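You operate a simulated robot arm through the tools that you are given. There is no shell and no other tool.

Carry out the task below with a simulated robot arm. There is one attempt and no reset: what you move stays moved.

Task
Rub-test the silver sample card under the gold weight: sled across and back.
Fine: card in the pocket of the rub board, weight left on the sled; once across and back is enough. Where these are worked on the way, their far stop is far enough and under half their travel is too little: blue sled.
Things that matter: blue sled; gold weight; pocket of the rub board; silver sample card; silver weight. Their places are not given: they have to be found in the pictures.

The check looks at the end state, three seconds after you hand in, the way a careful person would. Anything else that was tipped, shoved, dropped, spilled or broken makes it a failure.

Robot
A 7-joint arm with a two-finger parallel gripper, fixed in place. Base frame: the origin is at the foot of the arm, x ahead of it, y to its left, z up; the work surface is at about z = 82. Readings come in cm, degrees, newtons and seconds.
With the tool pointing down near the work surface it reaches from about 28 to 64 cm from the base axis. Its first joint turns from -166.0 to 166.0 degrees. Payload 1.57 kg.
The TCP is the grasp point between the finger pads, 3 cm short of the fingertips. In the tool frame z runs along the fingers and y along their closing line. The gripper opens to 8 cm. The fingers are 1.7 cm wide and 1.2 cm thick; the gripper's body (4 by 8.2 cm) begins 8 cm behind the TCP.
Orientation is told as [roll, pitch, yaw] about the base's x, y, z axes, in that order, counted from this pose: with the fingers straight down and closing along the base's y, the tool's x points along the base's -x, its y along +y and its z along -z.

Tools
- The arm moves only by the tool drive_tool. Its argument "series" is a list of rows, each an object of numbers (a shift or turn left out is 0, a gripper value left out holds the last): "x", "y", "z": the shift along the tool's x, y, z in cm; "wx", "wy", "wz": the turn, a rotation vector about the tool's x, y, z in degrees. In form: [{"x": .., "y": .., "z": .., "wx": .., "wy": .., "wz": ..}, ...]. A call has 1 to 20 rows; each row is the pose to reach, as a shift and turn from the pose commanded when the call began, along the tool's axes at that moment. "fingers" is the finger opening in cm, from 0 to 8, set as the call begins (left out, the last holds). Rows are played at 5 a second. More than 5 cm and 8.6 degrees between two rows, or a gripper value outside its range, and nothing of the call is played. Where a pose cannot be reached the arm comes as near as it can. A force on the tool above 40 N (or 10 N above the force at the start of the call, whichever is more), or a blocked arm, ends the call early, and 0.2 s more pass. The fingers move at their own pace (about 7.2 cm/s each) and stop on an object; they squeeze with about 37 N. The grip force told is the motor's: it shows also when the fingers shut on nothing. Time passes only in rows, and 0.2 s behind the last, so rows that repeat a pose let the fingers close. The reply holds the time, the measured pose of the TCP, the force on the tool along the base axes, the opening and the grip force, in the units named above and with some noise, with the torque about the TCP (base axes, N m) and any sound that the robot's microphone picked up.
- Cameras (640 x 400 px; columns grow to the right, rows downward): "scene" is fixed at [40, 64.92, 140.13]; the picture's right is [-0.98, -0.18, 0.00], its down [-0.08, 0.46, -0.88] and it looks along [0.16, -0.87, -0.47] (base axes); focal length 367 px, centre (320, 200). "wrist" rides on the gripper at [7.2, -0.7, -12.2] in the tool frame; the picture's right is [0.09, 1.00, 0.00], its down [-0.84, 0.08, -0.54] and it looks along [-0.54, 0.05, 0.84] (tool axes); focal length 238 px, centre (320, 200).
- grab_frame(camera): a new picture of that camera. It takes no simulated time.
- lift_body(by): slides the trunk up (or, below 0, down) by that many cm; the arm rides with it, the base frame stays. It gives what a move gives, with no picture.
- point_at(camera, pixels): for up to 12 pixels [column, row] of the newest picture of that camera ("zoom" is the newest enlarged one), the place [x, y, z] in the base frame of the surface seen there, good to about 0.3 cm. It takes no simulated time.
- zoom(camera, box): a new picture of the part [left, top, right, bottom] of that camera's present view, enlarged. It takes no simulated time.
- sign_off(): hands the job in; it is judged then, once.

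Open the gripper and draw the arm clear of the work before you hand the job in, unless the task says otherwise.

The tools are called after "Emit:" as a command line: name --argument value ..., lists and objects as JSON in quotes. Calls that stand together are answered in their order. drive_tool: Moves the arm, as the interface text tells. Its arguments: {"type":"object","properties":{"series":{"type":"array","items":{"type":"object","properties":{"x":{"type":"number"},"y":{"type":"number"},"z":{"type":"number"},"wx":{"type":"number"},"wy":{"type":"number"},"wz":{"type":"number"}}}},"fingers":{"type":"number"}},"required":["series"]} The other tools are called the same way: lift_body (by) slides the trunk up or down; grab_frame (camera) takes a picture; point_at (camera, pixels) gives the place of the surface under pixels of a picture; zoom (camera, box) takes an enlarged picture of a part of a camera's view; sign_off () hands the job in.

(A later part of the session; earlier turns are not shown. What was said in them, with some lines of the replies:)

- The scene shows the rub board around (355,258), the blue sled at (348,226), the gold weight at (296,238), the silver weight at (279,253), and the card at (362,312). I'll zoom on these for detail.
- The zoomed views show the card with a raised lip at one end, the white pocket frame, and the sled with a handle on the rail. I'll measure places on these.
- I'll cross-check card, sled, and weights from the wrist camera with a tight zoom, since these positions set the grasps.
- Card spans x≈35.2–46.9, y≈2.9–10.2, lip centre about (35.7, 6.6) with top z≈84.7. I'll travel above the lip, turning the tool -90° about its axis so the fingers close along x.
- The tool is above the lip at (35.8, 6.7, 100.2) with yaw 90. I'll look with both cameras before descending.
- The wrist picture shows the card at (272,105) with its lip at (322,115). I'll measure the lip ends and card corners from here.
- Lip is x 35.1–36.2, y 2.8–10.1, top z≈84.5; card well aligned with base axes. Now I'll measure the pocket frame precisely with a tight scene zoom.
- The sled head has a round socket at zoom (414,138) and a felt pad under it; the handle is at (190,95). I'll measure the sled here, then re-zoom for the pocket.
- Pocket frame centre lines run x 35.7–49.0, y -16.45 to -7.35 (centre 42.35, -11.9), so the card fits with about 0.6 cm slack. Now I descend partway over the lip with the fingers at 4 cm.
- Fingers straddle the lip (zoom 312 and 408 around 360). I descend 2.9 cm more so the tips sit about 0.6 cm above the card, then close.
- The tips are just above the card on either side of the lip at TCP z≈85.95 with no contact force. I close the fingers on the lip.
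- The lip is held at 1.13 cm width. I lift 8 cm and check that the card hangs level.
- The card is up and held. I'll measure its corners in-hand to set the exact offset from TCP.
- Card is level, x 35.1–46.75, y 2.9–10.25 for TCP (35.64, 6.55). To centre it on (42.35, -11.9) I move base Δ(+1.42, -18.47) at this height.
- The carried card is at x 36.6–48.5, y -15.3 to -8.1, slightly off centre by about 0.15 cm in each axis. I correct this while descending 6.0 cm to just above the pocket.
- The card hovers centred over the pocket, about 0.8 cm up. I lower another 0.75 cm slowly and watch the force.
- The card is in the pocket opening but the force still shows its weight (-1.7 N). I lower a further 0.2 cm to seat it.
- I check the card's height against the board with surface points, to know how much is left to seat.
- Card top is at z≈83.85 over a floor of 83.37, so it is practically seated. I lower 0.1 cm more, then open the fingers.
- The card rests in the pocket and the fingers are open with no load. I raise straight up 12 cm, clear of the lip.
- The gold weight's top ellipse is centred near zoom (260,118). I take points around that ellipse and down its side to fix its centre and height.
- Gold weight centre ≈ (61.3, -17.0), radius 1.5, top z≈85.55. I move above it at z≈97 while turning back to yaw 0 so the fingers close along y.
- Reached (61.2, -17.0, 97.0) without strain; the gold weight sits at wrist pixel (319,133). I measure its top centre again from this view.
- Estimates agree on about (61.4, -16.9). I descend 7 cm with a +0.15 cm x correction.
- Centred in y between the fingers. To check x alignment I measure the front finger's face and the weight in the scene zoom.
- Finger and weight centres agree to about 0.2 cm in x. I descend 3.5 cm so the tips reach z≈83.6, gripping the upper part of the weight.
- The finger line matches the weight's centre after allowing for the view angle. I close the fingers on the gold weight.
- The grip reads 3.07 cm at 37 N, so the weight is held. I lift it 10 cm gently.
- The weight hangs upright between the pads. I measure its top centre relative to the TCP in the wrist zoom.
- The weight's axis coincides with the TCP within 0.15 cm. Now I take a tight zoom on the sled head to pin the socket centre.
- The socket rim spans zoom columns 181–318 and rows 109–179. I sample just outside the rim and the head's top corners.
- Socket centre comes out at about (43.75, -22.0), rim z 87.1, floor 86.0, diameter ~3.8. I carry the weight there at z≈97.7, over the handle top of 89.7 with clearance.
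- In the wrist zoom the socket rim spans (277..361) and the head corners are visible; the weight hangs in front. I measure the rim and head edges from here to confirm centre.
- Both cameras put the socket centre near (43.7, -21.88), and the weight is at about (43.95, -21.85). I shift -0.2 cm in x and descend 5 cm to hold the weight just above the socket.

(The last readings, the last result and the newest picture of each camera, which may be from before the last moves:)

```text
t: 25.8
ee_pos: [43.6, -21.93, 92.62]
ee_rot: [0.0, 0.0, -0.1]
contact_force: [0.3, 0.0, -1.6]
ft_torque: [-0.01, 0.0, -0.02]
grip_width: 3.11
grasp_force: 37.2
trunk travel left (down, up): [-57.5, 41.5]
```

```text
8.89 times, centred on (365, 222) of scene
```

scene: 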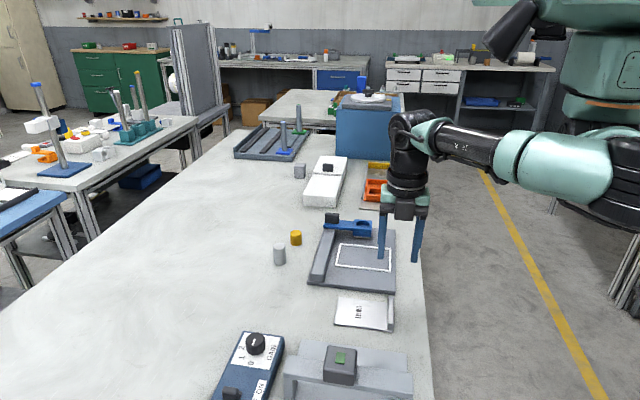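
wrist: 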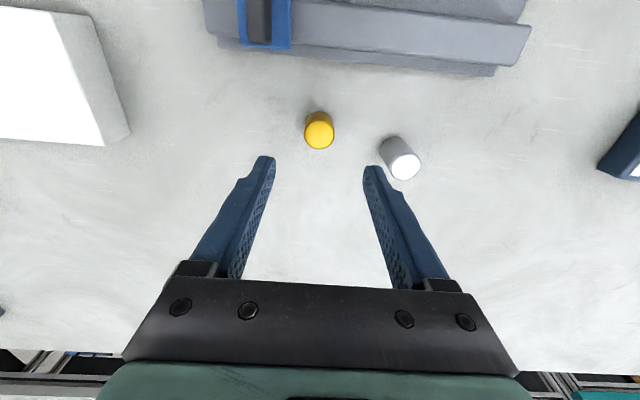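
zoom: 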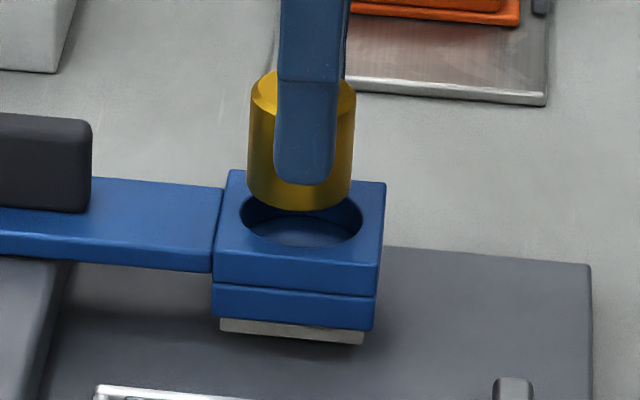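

To verify fore-aft alignment I measure the weight's bottom front edge and the socket rim in this scene zoom.

Emit:
point_at --camera "zoom" --pixels '[[300, 206], [270, 202], [340, 195], [252, 150], [352, 150], [260, 190], [300, 253], [236, 215], [366, 222], [345, 100], [252, 190], [300, 240]]'

```text
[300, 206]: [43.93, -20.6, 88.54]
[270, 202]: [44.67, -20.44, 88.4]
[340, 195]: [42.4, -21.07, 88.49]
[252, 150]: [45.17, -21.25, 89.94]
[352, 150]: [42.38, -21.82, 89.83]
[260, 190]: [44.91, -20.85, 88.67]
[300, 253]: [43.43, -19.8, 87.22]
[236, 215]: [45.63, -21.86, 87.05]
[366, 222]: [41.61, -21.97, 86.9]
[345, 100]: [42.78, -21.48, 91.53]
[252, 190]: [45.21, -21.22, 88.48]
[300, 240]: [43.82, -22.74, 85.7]
```

The weight is centred at about (43.78, -22.0), bottom z≈88.35, against a socket centre (43.62, -21.9). I shift -0.12 in x, +0.05 in y and lower 1.9 cm into the socket, watching the force.

Emit:
drive_tool --series '[{"x": 0.12, "y": 0.05, "z": 0.4}, {"x": 0.12, "y": 0.05, "z": 0.8}, {"x": 0.12, "y": 0.05, "z": 1.2}, {"x": 0.12, "y": 0.05, "z": 1.6}, {"x": 0.12, "y": 0.05, "z": 1.9}, {"x": 0.12, "y": 0.05, "z": 1.9}]' --fingers 0

Emit:
zoom --camera "wrist" --box '[220, 80, 420, 230]'

Emit:
zoom --camera "scene" --box '[335, 200, 395, 245]'

```text
t: 27.2
ee_pos: [43.45, -21.76, 90.67]
ee_rot: [0.1, 0.0, 0.0]
contact_force: [-1.2, 0.8, -1.0]
ft_torque: [-0.01, -0.01, 0.04]
grip_width: 3.09
grasp_force: 36.9
trunk travel left (down, up): [-57.5, 41.5]
```

```text
2.67 times, centred on (320, 155) of wrist
```

zoom: 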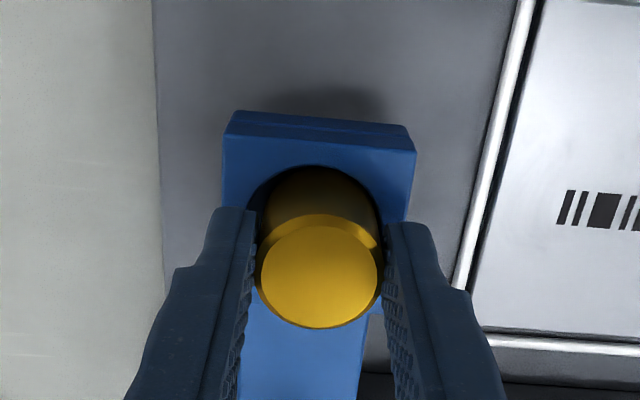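

```text
8.89 times, centred on (365, 222) of scene
```

zoom: 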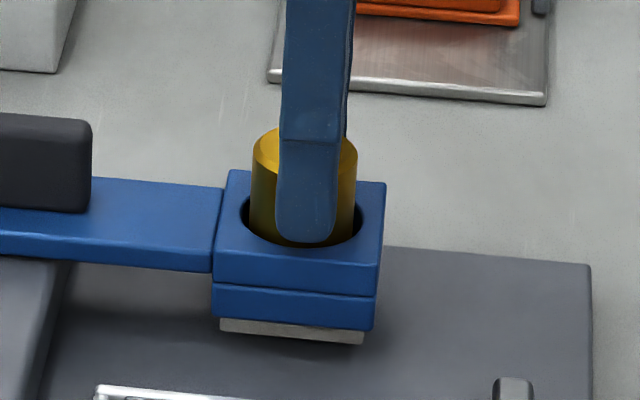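

The weight is entering the socket cleanly with even gaps. I lower another 0.3 cm in small steps.

Emit:
drive_tool --series '[{"z": 0.1}, {"z": 0.2}, {"z": 0.3}, {"z": 0.3}]' --fingers 0

Emit:
zoom --camera "scene" --box '[345, 205, 390, 240]'

Emit:
point_at --camera "zoom" --pixels '[[250, 130], [320, 130], [280, 220], [280, 250], [280, 270], [200, 150], [400, 250], [250, 100], [280, 180], [380, 220]]'

```text
t: 28.2
ee_pos: [43.49, -21.7, 90.39]
ee_rot: [0.1, -0.1, 0.0]
contact_force: [-0.5, 0.7, 1.4]
ft_torque: [0.04, 0.01, 0.0]
grip_width: 3.1
grasp_force: 37.0
trunk travel left (down, up): [-57.5, 41.5]
```

```text
11.43 times, centred on (368, 222) of scene
```

zoom: 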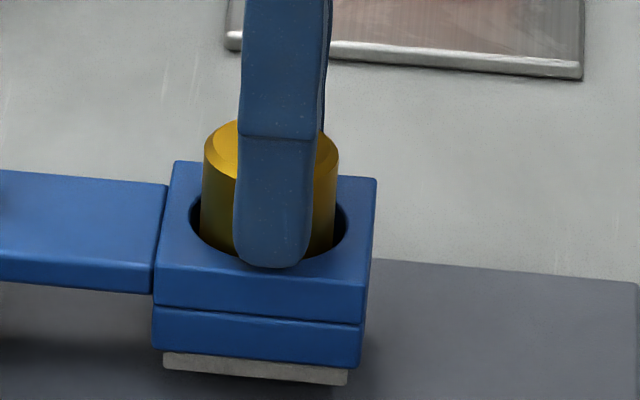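

```text
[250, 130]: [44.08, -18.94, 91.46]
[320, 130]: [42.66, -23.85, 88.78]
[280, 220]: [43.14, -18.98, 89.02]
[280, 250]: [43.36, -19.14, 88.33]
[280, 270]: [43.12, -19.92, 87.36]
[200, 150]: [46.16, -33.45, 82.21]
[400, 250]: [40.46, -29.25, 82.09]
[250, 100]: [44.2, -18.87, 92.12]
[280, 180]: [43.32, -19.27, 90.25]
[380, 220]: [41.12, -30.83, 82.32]
```

The vertical force rose from -2 to +1.4 N, so the weight is resting on the socket floor. I open the fingers to release it.

Emit:
drive_tool --series '[{"z": 0}, {"z": 0}, {"z": 0}]' --fingers 5.5

Emit:
zoom --camera "scene" --box '[335, 200, 395, 245]'

Emit:
zoom --camera "wrist" --box '[220, 80, 420, 230]'

```text
t: 29.0
ee_pos: [43.48, -21.86, 90.42]
ee_rot: [0.0, 0.0, 0.0]
contact_force: [-0.2, 0.1, 1.1]
ft_torque: [0.0, -0.03, 0.0]
grip_width: 5.52
grasp_force: 0.0
trunk travel left (down, up): [-57.5, 41.5]
```

```text
8.89 times, centred on (365, 222) of scene
```

zoom: 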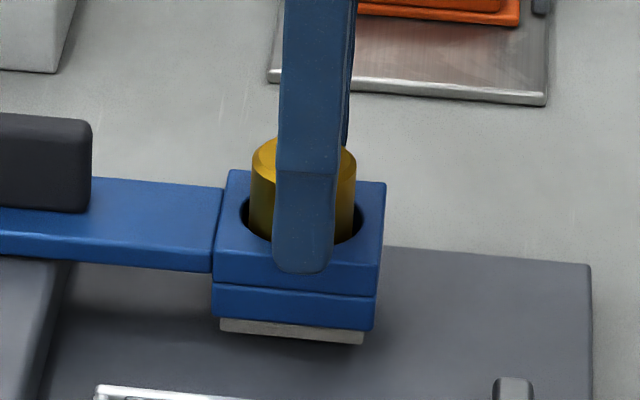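

```text
2.67 times, centred on (320, 155) of wrist
```

zoom: 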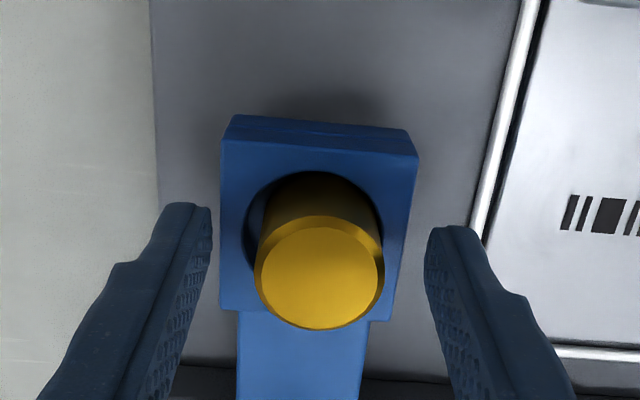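

The weight stands in the socket and the fingers are clear of it. I raise 8 cm straight up, then move above the handle at about (52.1, -21.85).

Emit:
drive_tool --series '[{"z": -1}, {"z": -3}, {"z": -5.5}, {"z": -8}, {"x": -3, "z": -8}, {"x": -6, "z": -8}, {"x": -8.5, "z": -8}, {"x": -8.5, "z": -8}]' --fingers 5.5

Emit:
zoom --camera "wrist" --box '[200, 40, 440, 220]'

Emit:
zoom --camera "scene" --box '[315, 185, 395, 250]'

```text
t: 30.8
ee_pos: [51.83, -21.91, 98.48]
ee_rot: [0.1, 0.0, -0.1]
contact_force: [-0.4, -0.2, 0.1]
ft_torque: [-0.01, -0.01, 0.01]
grip_width: 5.52
grasp_force: 0.1
trunk travel left (down, up): [-57.5, 41.5]
```

```text
2.22 times, centred on (320, 130) of wrist
```

zoom: 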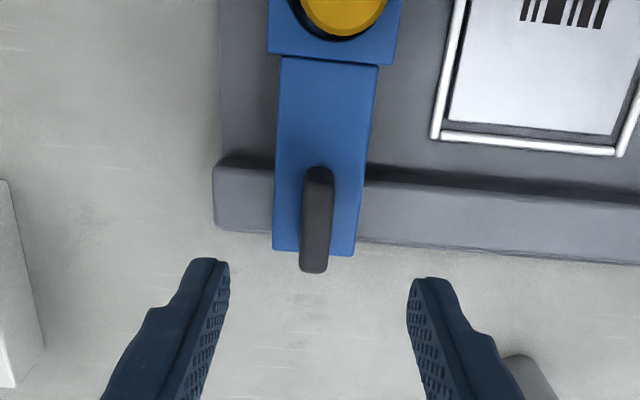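

```text
6.15 times, centred on (355, 218) of scene
```

zoom: 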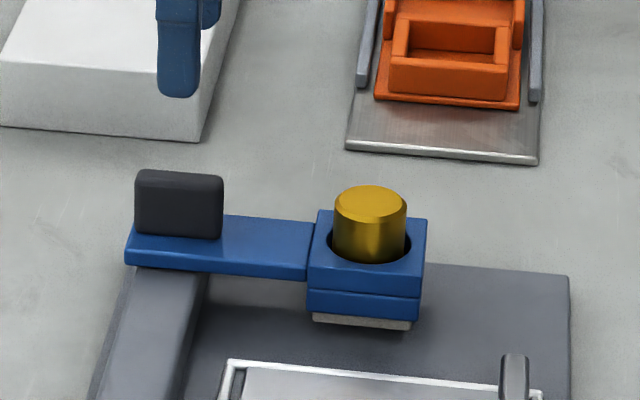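

The gold weight stands upright in the socket, and the handle lies between the fingers at wrist zoom (317,220). I measure the handle edges for the grip.

Emit:
zoom --camera "wrist" --box '[260, 90, 380, 170]'

Emit:
point_at --camera "zoom" --pixels '[[310, 250], [310, 320], [330, 250], [290, 330], [295, 250], [310, 180], [318, 150], [310, 340], [335, 200], [250, 300], [400, 260], [300, 300]]'

```text
5.00 times, centred on (320, 130) of wrist
```

zoom: 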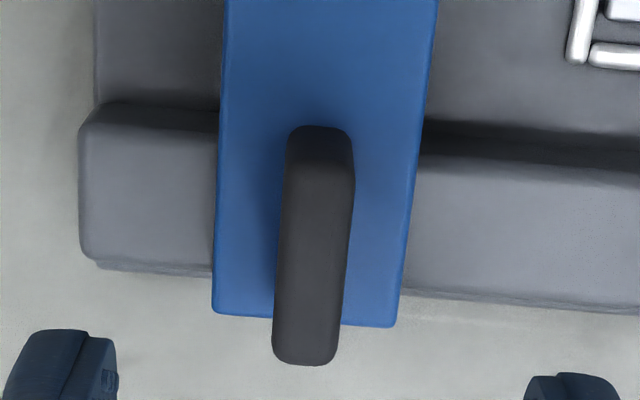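

```text
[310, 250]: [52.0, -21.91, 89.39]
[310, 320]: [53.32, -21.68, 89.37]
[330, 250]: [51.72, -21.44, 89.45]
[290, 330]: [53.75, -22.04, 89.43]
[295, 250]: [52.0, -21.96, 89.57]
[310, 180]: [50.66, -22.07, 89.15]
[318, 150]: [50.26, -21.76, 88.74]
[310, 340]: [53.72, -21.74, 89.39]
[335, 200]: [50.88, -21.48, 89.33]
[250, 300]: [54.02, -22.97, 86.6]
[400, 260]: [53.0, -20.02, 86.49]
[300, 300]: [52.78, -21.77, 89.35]
```

Handle spans x 50–54, y -22.4 to -21.2, top z≈89.45, above the arm at 86.6. I descend 8.3 cm with the fingers 4 cm apart so tips stop about 0.5 cm above the arm.

Emit:
drive_tool --series '[{"x": -0.2, "y": 0.1, "z": 2.5}, {"x": -0.2, "y": 0.1, "z": 5}, {"x": -0.2, "y": 0.1, "z": 7}, {"x": -0.2, "y": 0.1, "z": 8.3}, {"x": -0.2, "y": 0.1, "z": 8.3}]' --fingers 4

Emit:
zoom --camera "wrist" --box '[220, 40, 420, 220]'

Emit:
zoom --camera "scene" --box '[315, 185, 395, 250]'

```text
t: 32.0
ee_pos: [52.28, -21.62, 90.05]
ee_rot: [0.0, -0.1, 0.1]
contact_force: [0.0, 0.7, -0.8]
ft_torque: [0.0, 0.02, 0.0]
grip_width: 4.02
grasp_force: 0.0
trunk travel left (down, up): [-57.5, 41.5]
```

```text
2.22 times, centred on (320, 130) of wrist
```

zoom: 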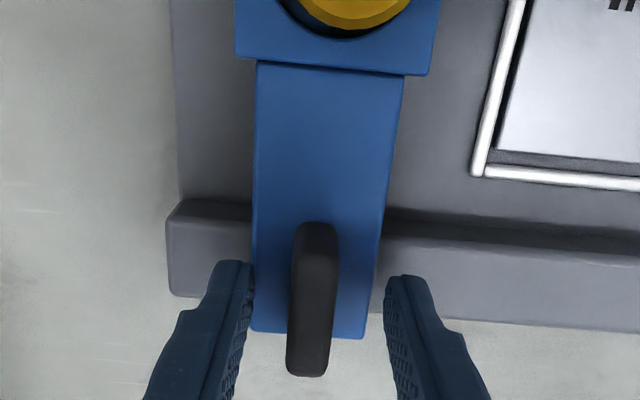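

```text
6.15 times, centred on (355, 218) of scene
```

zoom: 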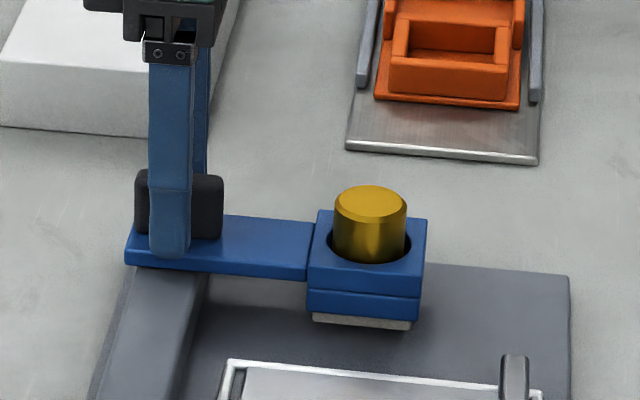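

The handle sits between the fingers, nearly centred (315 vs 318). I close on it.

Emit:
drive_tool --series '[{"y": -0.1}, {"y": -0.1}, {"y": -0.1}, {"y": -0.1}, {"y": -0.1}]' --fingers 0

Emit:
zoom --camera "scene" --box '[315, 185, 395, 250]'

```text
t: 33.2
ee_pos: [52.23, -21.9, 90.17]
ee_rot: [-0.1, -0.1, -0.1]
contact_force: [0.7, -0.5, 1.3]
ft_torque: [-0.05, -0.05, 0.01]
grip_width: 1.28
grasp_force: 29.5
trunk travel left (down, up): [-57.5, 41.5]
```

```text
6.15 times, centred on (355, 218) of scene
```

zoom: 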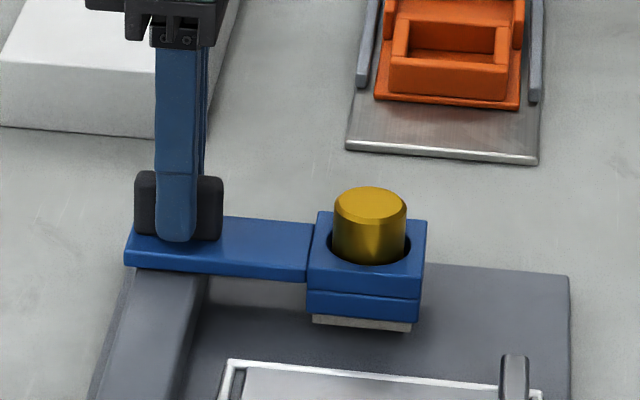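

The handle is held at 1.28 cm. I slide the sled 2 cm along +y slowly as a trial and watch the force.

Emit:
drive_tool --series '[{"y": 0.3}, {"y": 0.7}, {"y": 1.2}, {"y": 1.7}, {"y": 2}, {"y": 2}]' --fingers 0

Emit:
zoom --camera "scene" --box '[315, 185, 405, 265]'

```text
t: 34.6
ee_pos: [52.24, -19.83, 90.14]
ee_rot: [0.0, -0.1, 0.0]
contact_force: [8.6, -0.3, 7.3]
ft_torque: [-0.07, 0.4, -0.03]
grip_width: 1.28
grasp_force: 29.3
trunk travel left (down, up): [-57.5, 41.5]
```

```text
5.00 times, centred on (360, 225) of scene
```

zoom: 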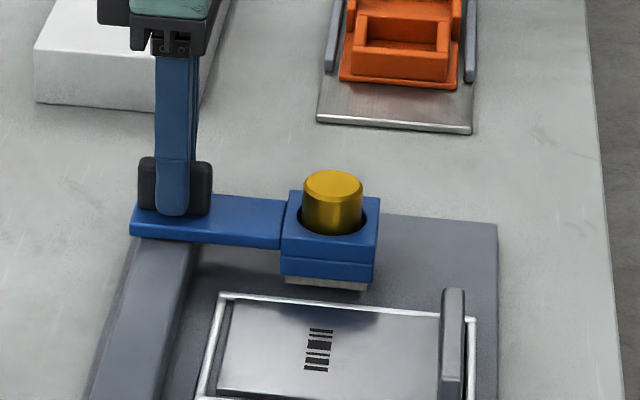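

The sled follows the tool and the weight stays put; side forces of 8.6 N in x and 7.3 N up suggest a slight misalignment. I ease +0.1 in x and up 0.05 while sliding 4 cm further.

Emit:
drive_tool --series '[{"x": -0.05, "y": 0.3, "z": -0.03}, {"x": -0.1, "y": 0.8, "z": -0.05}, {"x": -0.1, "y": 1.3, "z": -0.05}, {"x": -0.1, "y": 1.8, "z": -0.05}, {"x": -0.1, "y": 2.3, "z": -0.05}, {"x": -0.1, "y": 2.8, "z": -0.05}, {"x": -0.1, "y": 3.3, "z": -0.05}, {"x": -0.1, "y": 3.8, "z": -0.05}, {"x": -0.1, "y": 4, "z": -0.05}, {"x": -0.1, "y": 4, "z": -0.05}]' --fingers 0

Emit:
zoom --camera "scene" --box '[315, 195, 415, 285]'

```text
t: 36.8
ee_pos: [52.21, -15.85, 90.16]
ee_rot: [-0.1, 0.0, -0.1]
contact_force: [-8.6, -1.4, 2.7]
ft_torque: [-0.22, -0.12, 0.11]
grip_width: 1.27
grasp_force: 29.5
trunk travel left (down, up): [-57.5, 41.5]
```

```text
4.44 times, centred on (365, 240) of scene
```

zoom: 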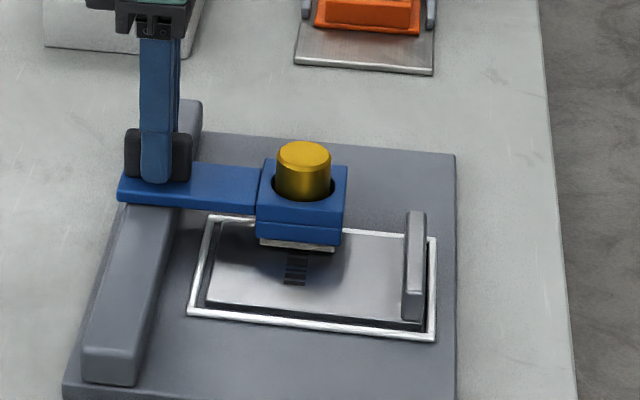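

The sled is over the card with the weight seated; side force flipped to -8.6 N, so I take back 0.05 in x and continue 5 cm.

Emit:
drive_tool --series '[{"x": 0.05, "y": 0.3, "z": -0.02}, {"x": 0.05, "y": 0.8, "z": -0.02}, {"x": 0.05, "y": 1.3, "z": -0.02}, {"x": 0.05, "y": 1.8, "z": -0.02}, {"x": 0.05, "y": 2.3, "z": -0.02}, {"x": 0.05, "y": 2.8, "z": -0.02}, {"x": 0.05, "y": 3.3, "z": -0.02}, {"x": 0.05, "y": 3.8, "z": -0.02}, {"x": 0.05, "y": 4.3, "z": -0.02}, {"x": 0.05, "y": 4.8, "z": -0.02}, {"x": 0.05, "y": 5, "z": -0.02}, {"x": 0.05, "y": 5, "z": -0.02}]' --fingers 0

Emit:
zoom --camera "scene" --box '[305, 205, 415, 300]'

```text
t: 39.4
ee_pos: [52.28, -10.89, 90.11]
ee_rot: [0.0, -0.1, 0.1]
contact_force: [0.4, -0.1, 3.2]
ft_torque: [-0.05, 0.74, 0.03]
grip_width: 1.3
grasp_force: 29.6
trunk travel left (down, up): [-57.5, 41.5]
```

```text
4.21 times, centred on (360, 252) of scene
```

zoom: 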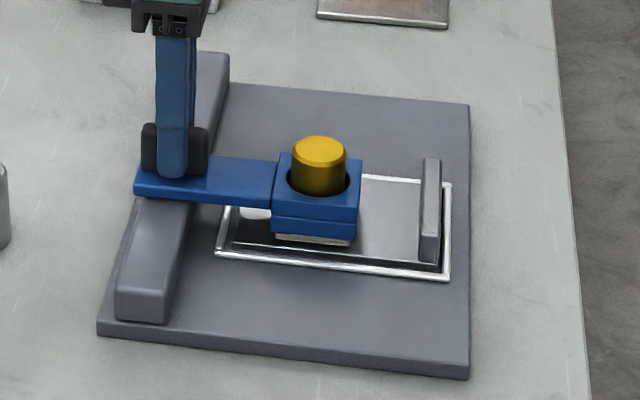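

Smooth so far, sled centre at y≈-10.9 with the card still in the pocket. I continue 4.5 cm toward the far end.

Emit:
drive_tool --series '[{"y": 0.3}, {"y": 0.8}, {"y": 1.3}, {"y": 1.8}, {"y": 2.3}, {"y": 2.8}, {"y": 3.3}, {"y": 3.8}, {"y": 4.2}, {"y": 4.5}, {"y": 4.5}]' --fingers 0

Emit:
zoom --camera "scene" --box '[305, 215, 415, 310]'

```text
t: 41.8
ee_pos: [52.21, -6.4, 90.18]
ee_rot: [0.1, 0.0, -0.1]
contact_force: [-2.5, -0.1, -2.8]
ft_torque: [-0.22, -0.65, 0.03]
grip_width: 1.26
grasp_force: 30.1
trunk travel left (down, up): [-57.5, 41.5]
```

```text
4.21 times, centred on (360, 262) of scene
```

zoom: 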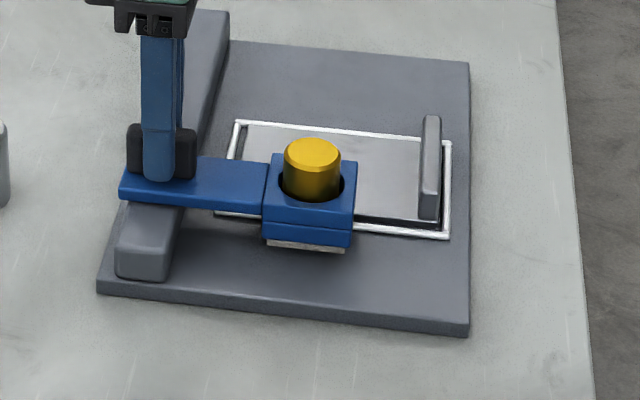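

The sled head now passes the card's near edge; y≈-6.4 and no resistance. I creep another 2 cm in small steps to find the stop.

Emit:
drive_tool --series '[{"y": 0.25}, {"y": 0.5}, {"y": 0.75}, {"y": 1.0}, {"y": 1.25}, {"y": 1.5}, {"y": 1.75}, {"y": 2.0}, {"y": 2.0}]' --fingers 0

Emit:
zoom --camera "scene" --box '[305, 215, 415, 310]'

```text
t: 43.8
ee_pos: [52.22, -4.46, 90.0]
ee_rot: [0.0, 0.0, -0.1]
contact_force: [-4.6, -1.2, -0.1]
ft_torque: [-0.12, 0.96, 0.03]
grip_width: 1.27
grasp_force: 29.8
trunk travel left (down, up): [-57.5, 41.5]
```

```text
4.21 times, centred on (360, 262) of scene
```

zoom: 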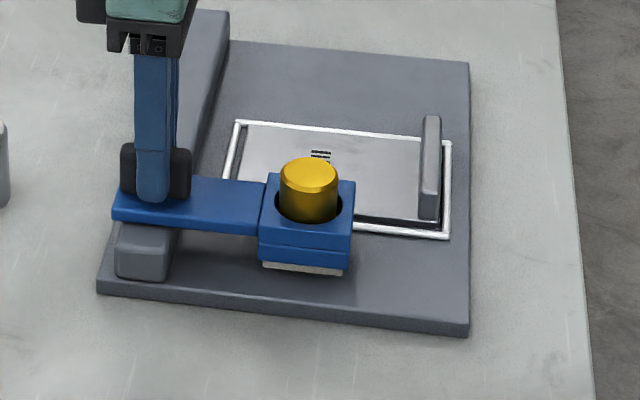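

Still moving freely at y≈-4.5, with the head now wholly past the card. I creep on by up to 1.2 cm in 0.15 cm steps, expecting the stop.

Emit:
drive_tool --series '[{"y": 0.15}, {"y": 0.3}, {"y": 0.45}, {"y": 0.6}, {"y": 0.75}, {"y": 0.9}, {"y": 1.05}, {"y": 1.2}]' --fingers 0

Emit:
zoom --camera "scene" --box '[305, 215, 415, 310]'

```text
t: 45.6
ee_pos: [52.32, -4.04, 90.01]
ee_rot: [-0.5, 0.1, -0.2]
contact_force: [-0.9, -31.8, -11.5]
ft_torque: [0.17, 0.0, 0.48]
grip_width: 1.31
grasp_force: 29.9
trunk travel left (down, up): [-57.5, 41.5]
```

```text
4.21 times, centred on (360, 262) of scene
```

zoom: 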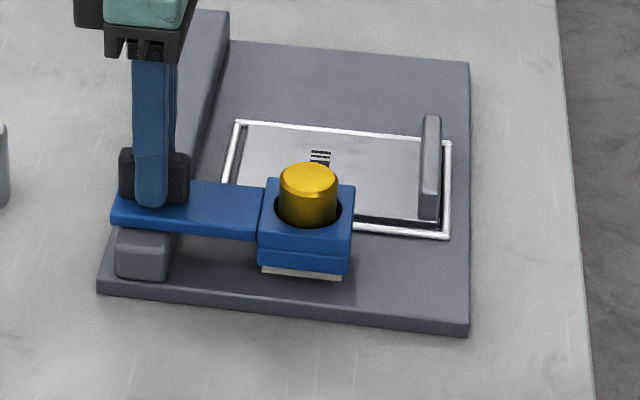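

Far stop reached at y≈-4.0 (31.8 N against the tool), board unmoved. Now I draw the sled back, first 10 cm.

Emit:
drive_tool --series '[{"y": -0.5}, {"y": -0.9}, {"y": -1.4}, {"y": -1.9}, {"y": -2.4}, {"y": -2.9}, {"y": -3.4}, {"y": -3.9}, {"y": -4.4}, {"y": -4.9}, {"y": -5.4}, {"y": -5.9}, {"y": -6.4}, {"y": -6.9}, {"y": -7.4}, {"y": -7.9}, {"y": -8.4}, {"y": -8.8}, {"y": -9}, {"y": -9}]' --fingers 0

Emit:
zoom --camera "scene" --box '[305, 205, 415, 300]'

```text
t: 49.8
ee_pos: [52.31, -12.33, 90.16]
ee_rot: [0.0, 0.1, 0.0]
contact_force: [-10.4, 0.9, -13.6]
ft_torque: [-0.08, 0.26, 0.08]
grip_width: 1.29
grasp_force: 29.8
trunk travel left (down, up): [-57.5, 41.5]
```

```text
4.21 times, centred on (360, 252) of scene
```

zoom: 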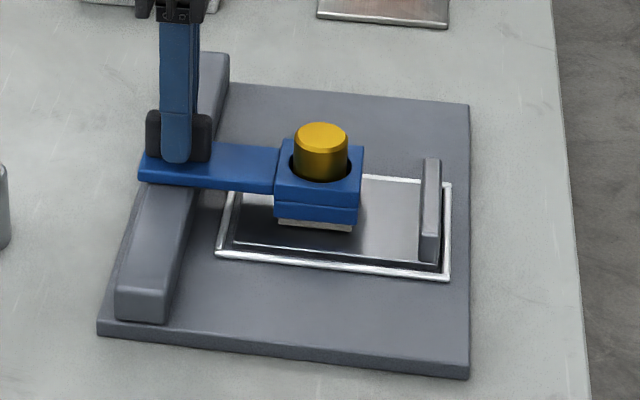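

Halfway back with the weight still seated. I relieve the side loads by 0.05 cm (x and down) and slide back 8.8 cm more.

Emit:
drive_tool --series '[{"x": 0.05, "y": -0.3, "z": 0.05}, {"x": 0.05, "y": -0.8, "z": 0.05}, {"x": 0.05, "y": -1.3, "z": 0.05}, {"x": 0.05, "y": -1.8, "z": 0.05}, {"x": 0.05, "y": -2.3, "z": 0.05}, {"x": 0.05, "y": -2.8, "z": 0.05}, {"x": 0.05, "y": -3.3, "z": 0.05}, {"x": 0.05, "y": -3.8, "z": 0.05}, {"x": 0.05, "y": -4.3, "z": 0.05}, {"x": 0.05, "y": -4.8, "z": 0.05}, {"x": 0.05, "y": -5.3, "z": 0.05}, {"x": 0.05, "y": -5.8, "z": 0.05}, {"x": 0.05, "y": -6.3, "z": 0.05}, {"x": 0.05, "y": -6.8, "z": 0.05}, {"x": 0.05, "y": -7.3, "z": 0.05}, {"x": 0.05, "y": -7.8, "z": 0.05}, {"x": 0.05, "y": -8.3, "z": 0.05}, {"x": 0.05, "y": -8.6, "z": 0.05}, {"x": 0.05, "y": -8.8, "z": 0.05}, {"x": 0.05, "y": -8.8, "z": 0.05}]' --fingers 0

Emit:
zoom --camera "scene" --box '[315, 185, 405, 265]'

```text
t: 54.0
ee_pos: [52.19, -21.04, 90.12]
ee_rot: [-0.1, -0.3, 0.0]
contact_force: [2.7, 0.3, 4.2]
ft_torque: [0.02, -0.93, 0.0]
grip_width: 1.3
grasp_force: 29.4
trunk travel left (down, up): [-57.5, 41.5]
```

```text
5.00 times, centred on (360, 225) of scene
```

zoom: 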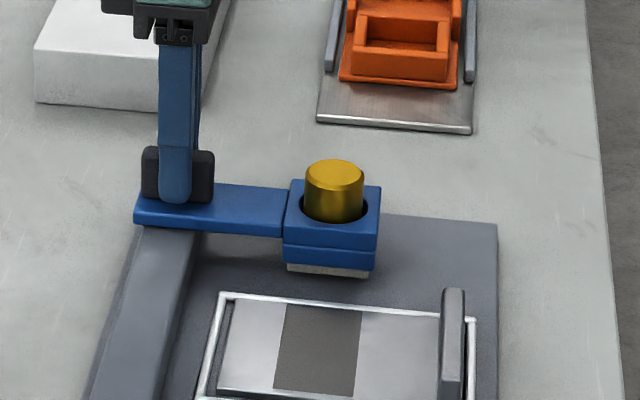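

A rubbed strip now shows on the card, and the sled is at y≈-21.0. I creep the last 0.9 cm back to its start place.

Emit:
drive_tool --series '[{"y": -0.2}, {"y": -0.4}, {"y": -0.6}, {"y": -0.75}, {"y": -0.9}, {"y": -0.9}]' --fingers 0

Emit:
zoom --camera "scene" --box '[315, 185, 405, 265]'

```text
t: 55.4
ee_pos: [52.29, -21.77, 90.12]
ee_rot: [-0.1, -0.2, 0.1]
contact_force: [9.7, 1.5, 9.2]
ft_torque: [0.1, 0.51, -0.01]
grip_width: 1.26
grasp_force: 30.0
trunk travel left (down, up): [-57.5, 41.5]
```

```text
5.00 times, centred on (360, 225) of scene
```

zoom: 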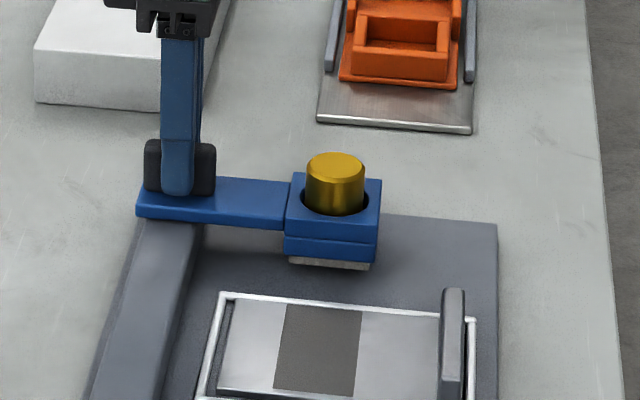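

No stop felt yet at y≈-21.8 (start was -21.9). I creep up to 0.5 cm further to settle on the home stop.

Emit:
drive_tool --series '[{"x": -0.05, "y": -0.1, "z": -0.04}, {"x": -0.05, "y": -0.2, "z": -0.04}, {"x": -0.05, "y": -0.3, "z": -0.04}, {"x": -0.05, "y": -0.4, "z": -0.04}, {"x": -0.05, "y": -0.5, "z": -0.04}, {"x": -0.05, "y": -0.5, "z": -0.04}]' --fingers 0

Emit:
zoom --camera "scene" --box '[315, 185, 405, 265]'

```text
t: 56.8
ee_pos: [52.31, -22.02, 90.12]
ee_rot: [0.2, 0.0, 0.1]
contact_force: [0.0, 17.4, 15.9]
ft_torque: [-0.21, -0.02, -0.31]
grip_width: 1.27
grasp_force: 29.8
trunk travel left (down, up): [-57.5, 41.5]
```

```text
5.00 times, centred on (360, 225) of scene
```

zoom: 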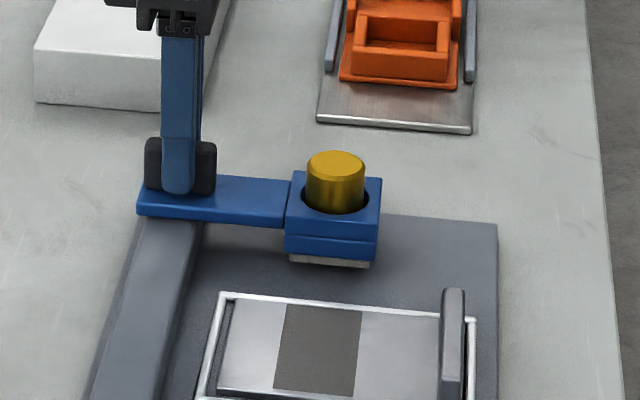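

Home stop reached at y≈-22.0 (17 N). I relax the push by 0.25 cm, then open the fingers to 4 cm.

Emit:
drive_tool --series '[{"y": 0.15, "z": -0.05}, {"y": 0.25, "z": -0.08}, {"y": 0.25, "z": -0.08}]' --fingers 0

Emit:
drive_tool --series '[{"z": 0}, {"z": 0}, {"z": 0}]' --fingers 4

Emit:
zoom --camera "wrist" --box '[220, 40, 420, 220]'

```text
t: 57.6
ee_pos: [52.25, -21.88, 90.11]
ee_rot: [0.1, 0.0, 0.0]
contact_force: [1.8, 13.9, 3.5]
ft_torque: [0.13, -0.41, 0.11]
grip_width: 1.27
grasp_force: 29.2
trunk travel left (down, up): [-57.5, 41.5]
```

```text
t: 58.4
ee_pos: [52.29, -22.28, 90.28]
ee_rot: [0.0, 0.0, 0.0]
contact_force: [0.9, -0.4, 0.3]
ft_torque: [-0.03, 0.01, 0.02]
grip_width: 3.98
grasp_force: 0.1
trunk travel left (down, up): [-57.5, 41.5]
```

```text
2.22 times, centred on (320, 130) of wrist
```

zoom: 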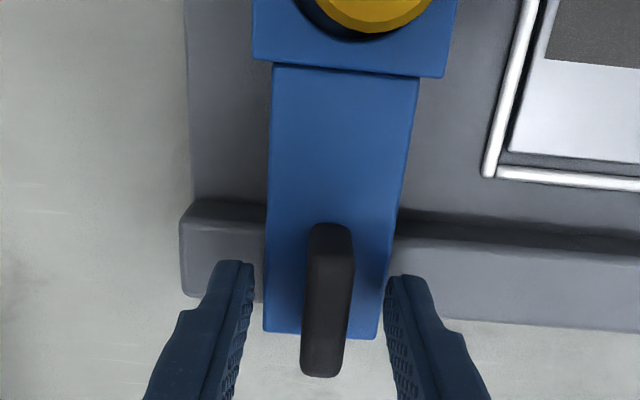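

The handle is free with gaps on both sides. I lift straight up 10 cm and then more to clear the work.

Emit:
drive_tool --series '[{"z": -0.8}, {"z": -2.5}, {"z": -5}, {"z": -8}, {"z": -11}, {"z": -14}, {"z": -16}, {"z": -16}]' --fingers 4

Emit:
grab_frame --camera "scene"

Emit:
zoom --camera "scene" --box '[265, 200, 415, 320]'

```text
t: 60.2
ee_pos: [52.16, -22.31, 106.17]
ee_rot: [0.0, 0.0, 0.0]
contact_force: [0.2, 0.3, -0.6]
ft_torque: [-0.02, 0.01, -0.01]
grip_width: 3.98
grasp_force: 0.0
trunk travel left (down, up): [-57.5, 41.5]
```

```text
taken
```

scene: 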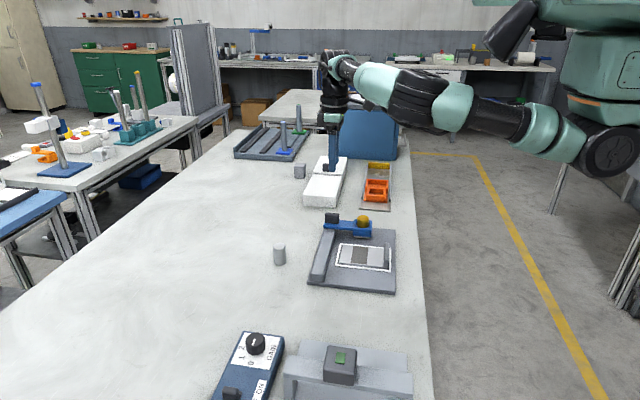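

```text
3.33 times, centred on (340, 260) of scene
```

zoom: 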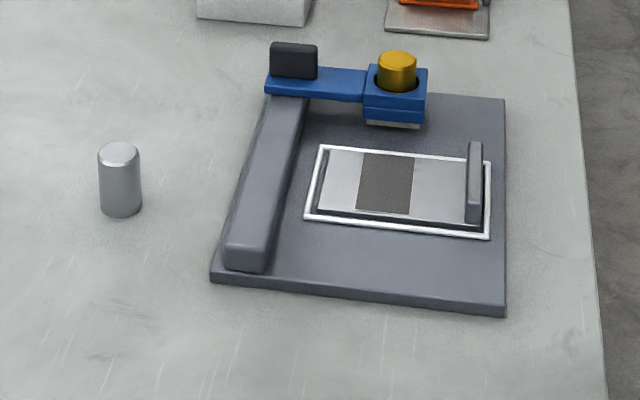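

The strip is rubbed across the card, the weight stands on the sled at home, and the silver weight is untouched at (279,254). I verify the card still lies inside the frame.

Emit:
zoom --camera "scene" --box '[325, 205, 405, 280]'

Emit:
point_at --camera "zoom" --pixels '[[120, 270], [160, 200], [420, 320], [400, 230], [240, 260], [100, 300], [108, 300], [330, 332], [440, 215], [330, 40], [440, 300], [300, 290]]'

```text
5.33 times, centred on (365, 242) of scene
```

zoom: 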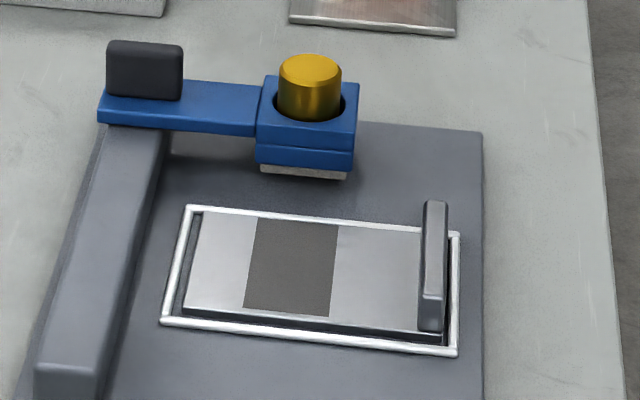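

```text
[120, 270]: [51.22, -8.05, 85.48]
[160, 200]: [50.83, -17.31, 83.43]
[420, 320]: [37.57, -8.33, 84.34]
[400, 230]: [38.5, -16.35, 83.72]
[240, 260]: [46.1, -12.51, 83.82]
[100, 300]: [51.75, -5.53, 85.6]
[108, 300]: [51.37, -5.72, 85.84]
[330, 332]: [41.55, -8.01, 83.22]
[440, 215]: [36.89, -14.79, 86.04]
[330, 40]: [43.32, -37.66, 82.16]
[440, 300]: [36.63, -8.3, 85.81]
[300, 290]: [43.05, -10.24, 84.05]
```

The card lies flat within the frame (top z≈83.8–84.0) with a gap all round. I open the gripper fully and draw the arm up to about its starting place.

Emit:
drive_tool --series '[{"x": 2, "z": -3}, {"x": 4, "z": -5}, {"x": 6, "z": -7}, {"x": 8, "z": -8}, {"x": 8, "z": -8}]' --fingers 8

Emit:
grab_frame --camera "scene"

Emit:
grab_frame --camera "wrist"

```text
t: 61.4
ee_pos: [44.12, -22.14, 114.25]
ee_rot: [0.1, 0.0, 0.0]
contact_force: [-0.8, 0.2, -0.1]
ft_torque: [0.03, -0.01, -0.01]
grip_width: 8.04
grasp_force: 0.0
trunk travel left (down, up): [-57.5, 41.5]
```

```text
taken
```

scene: 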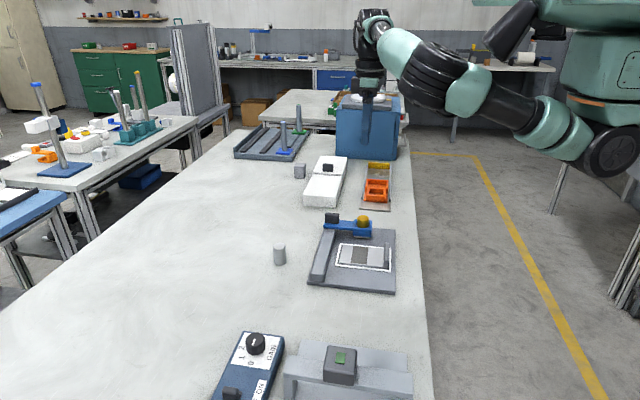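

```text
taken
```

wrist: 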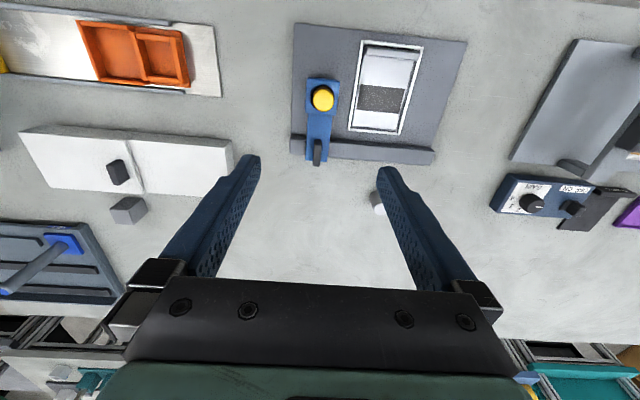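

Both views show the card in the pocket with its rubbed strip, the gold weight on the sled at home, the silver weight and all else in place, and the arm clear with the gripper open. I hand the job in.

Emit:
sign_off

```text
The job is handed in.
```

The rub test is done and handed in. The silver card is in the pocket of the rub board, and the gold weight is still on the sled.

- **Stroke:** The sled went across until it met its far stop (about 18 cm of travel), then back to its home stop. A rubbed strip now shows across the card.
- **Card:** It lies flat inside the white frame with a gap all round.
- **Other things:** The silver weight and everything else on the bench look unmoved in the last pictures. The board did not shift when the sled met the stops.
- **Arm:** The gripper is open and the arm is drawn up clear, near where it started.

I have no result from the check itself, only that the job was accepted.
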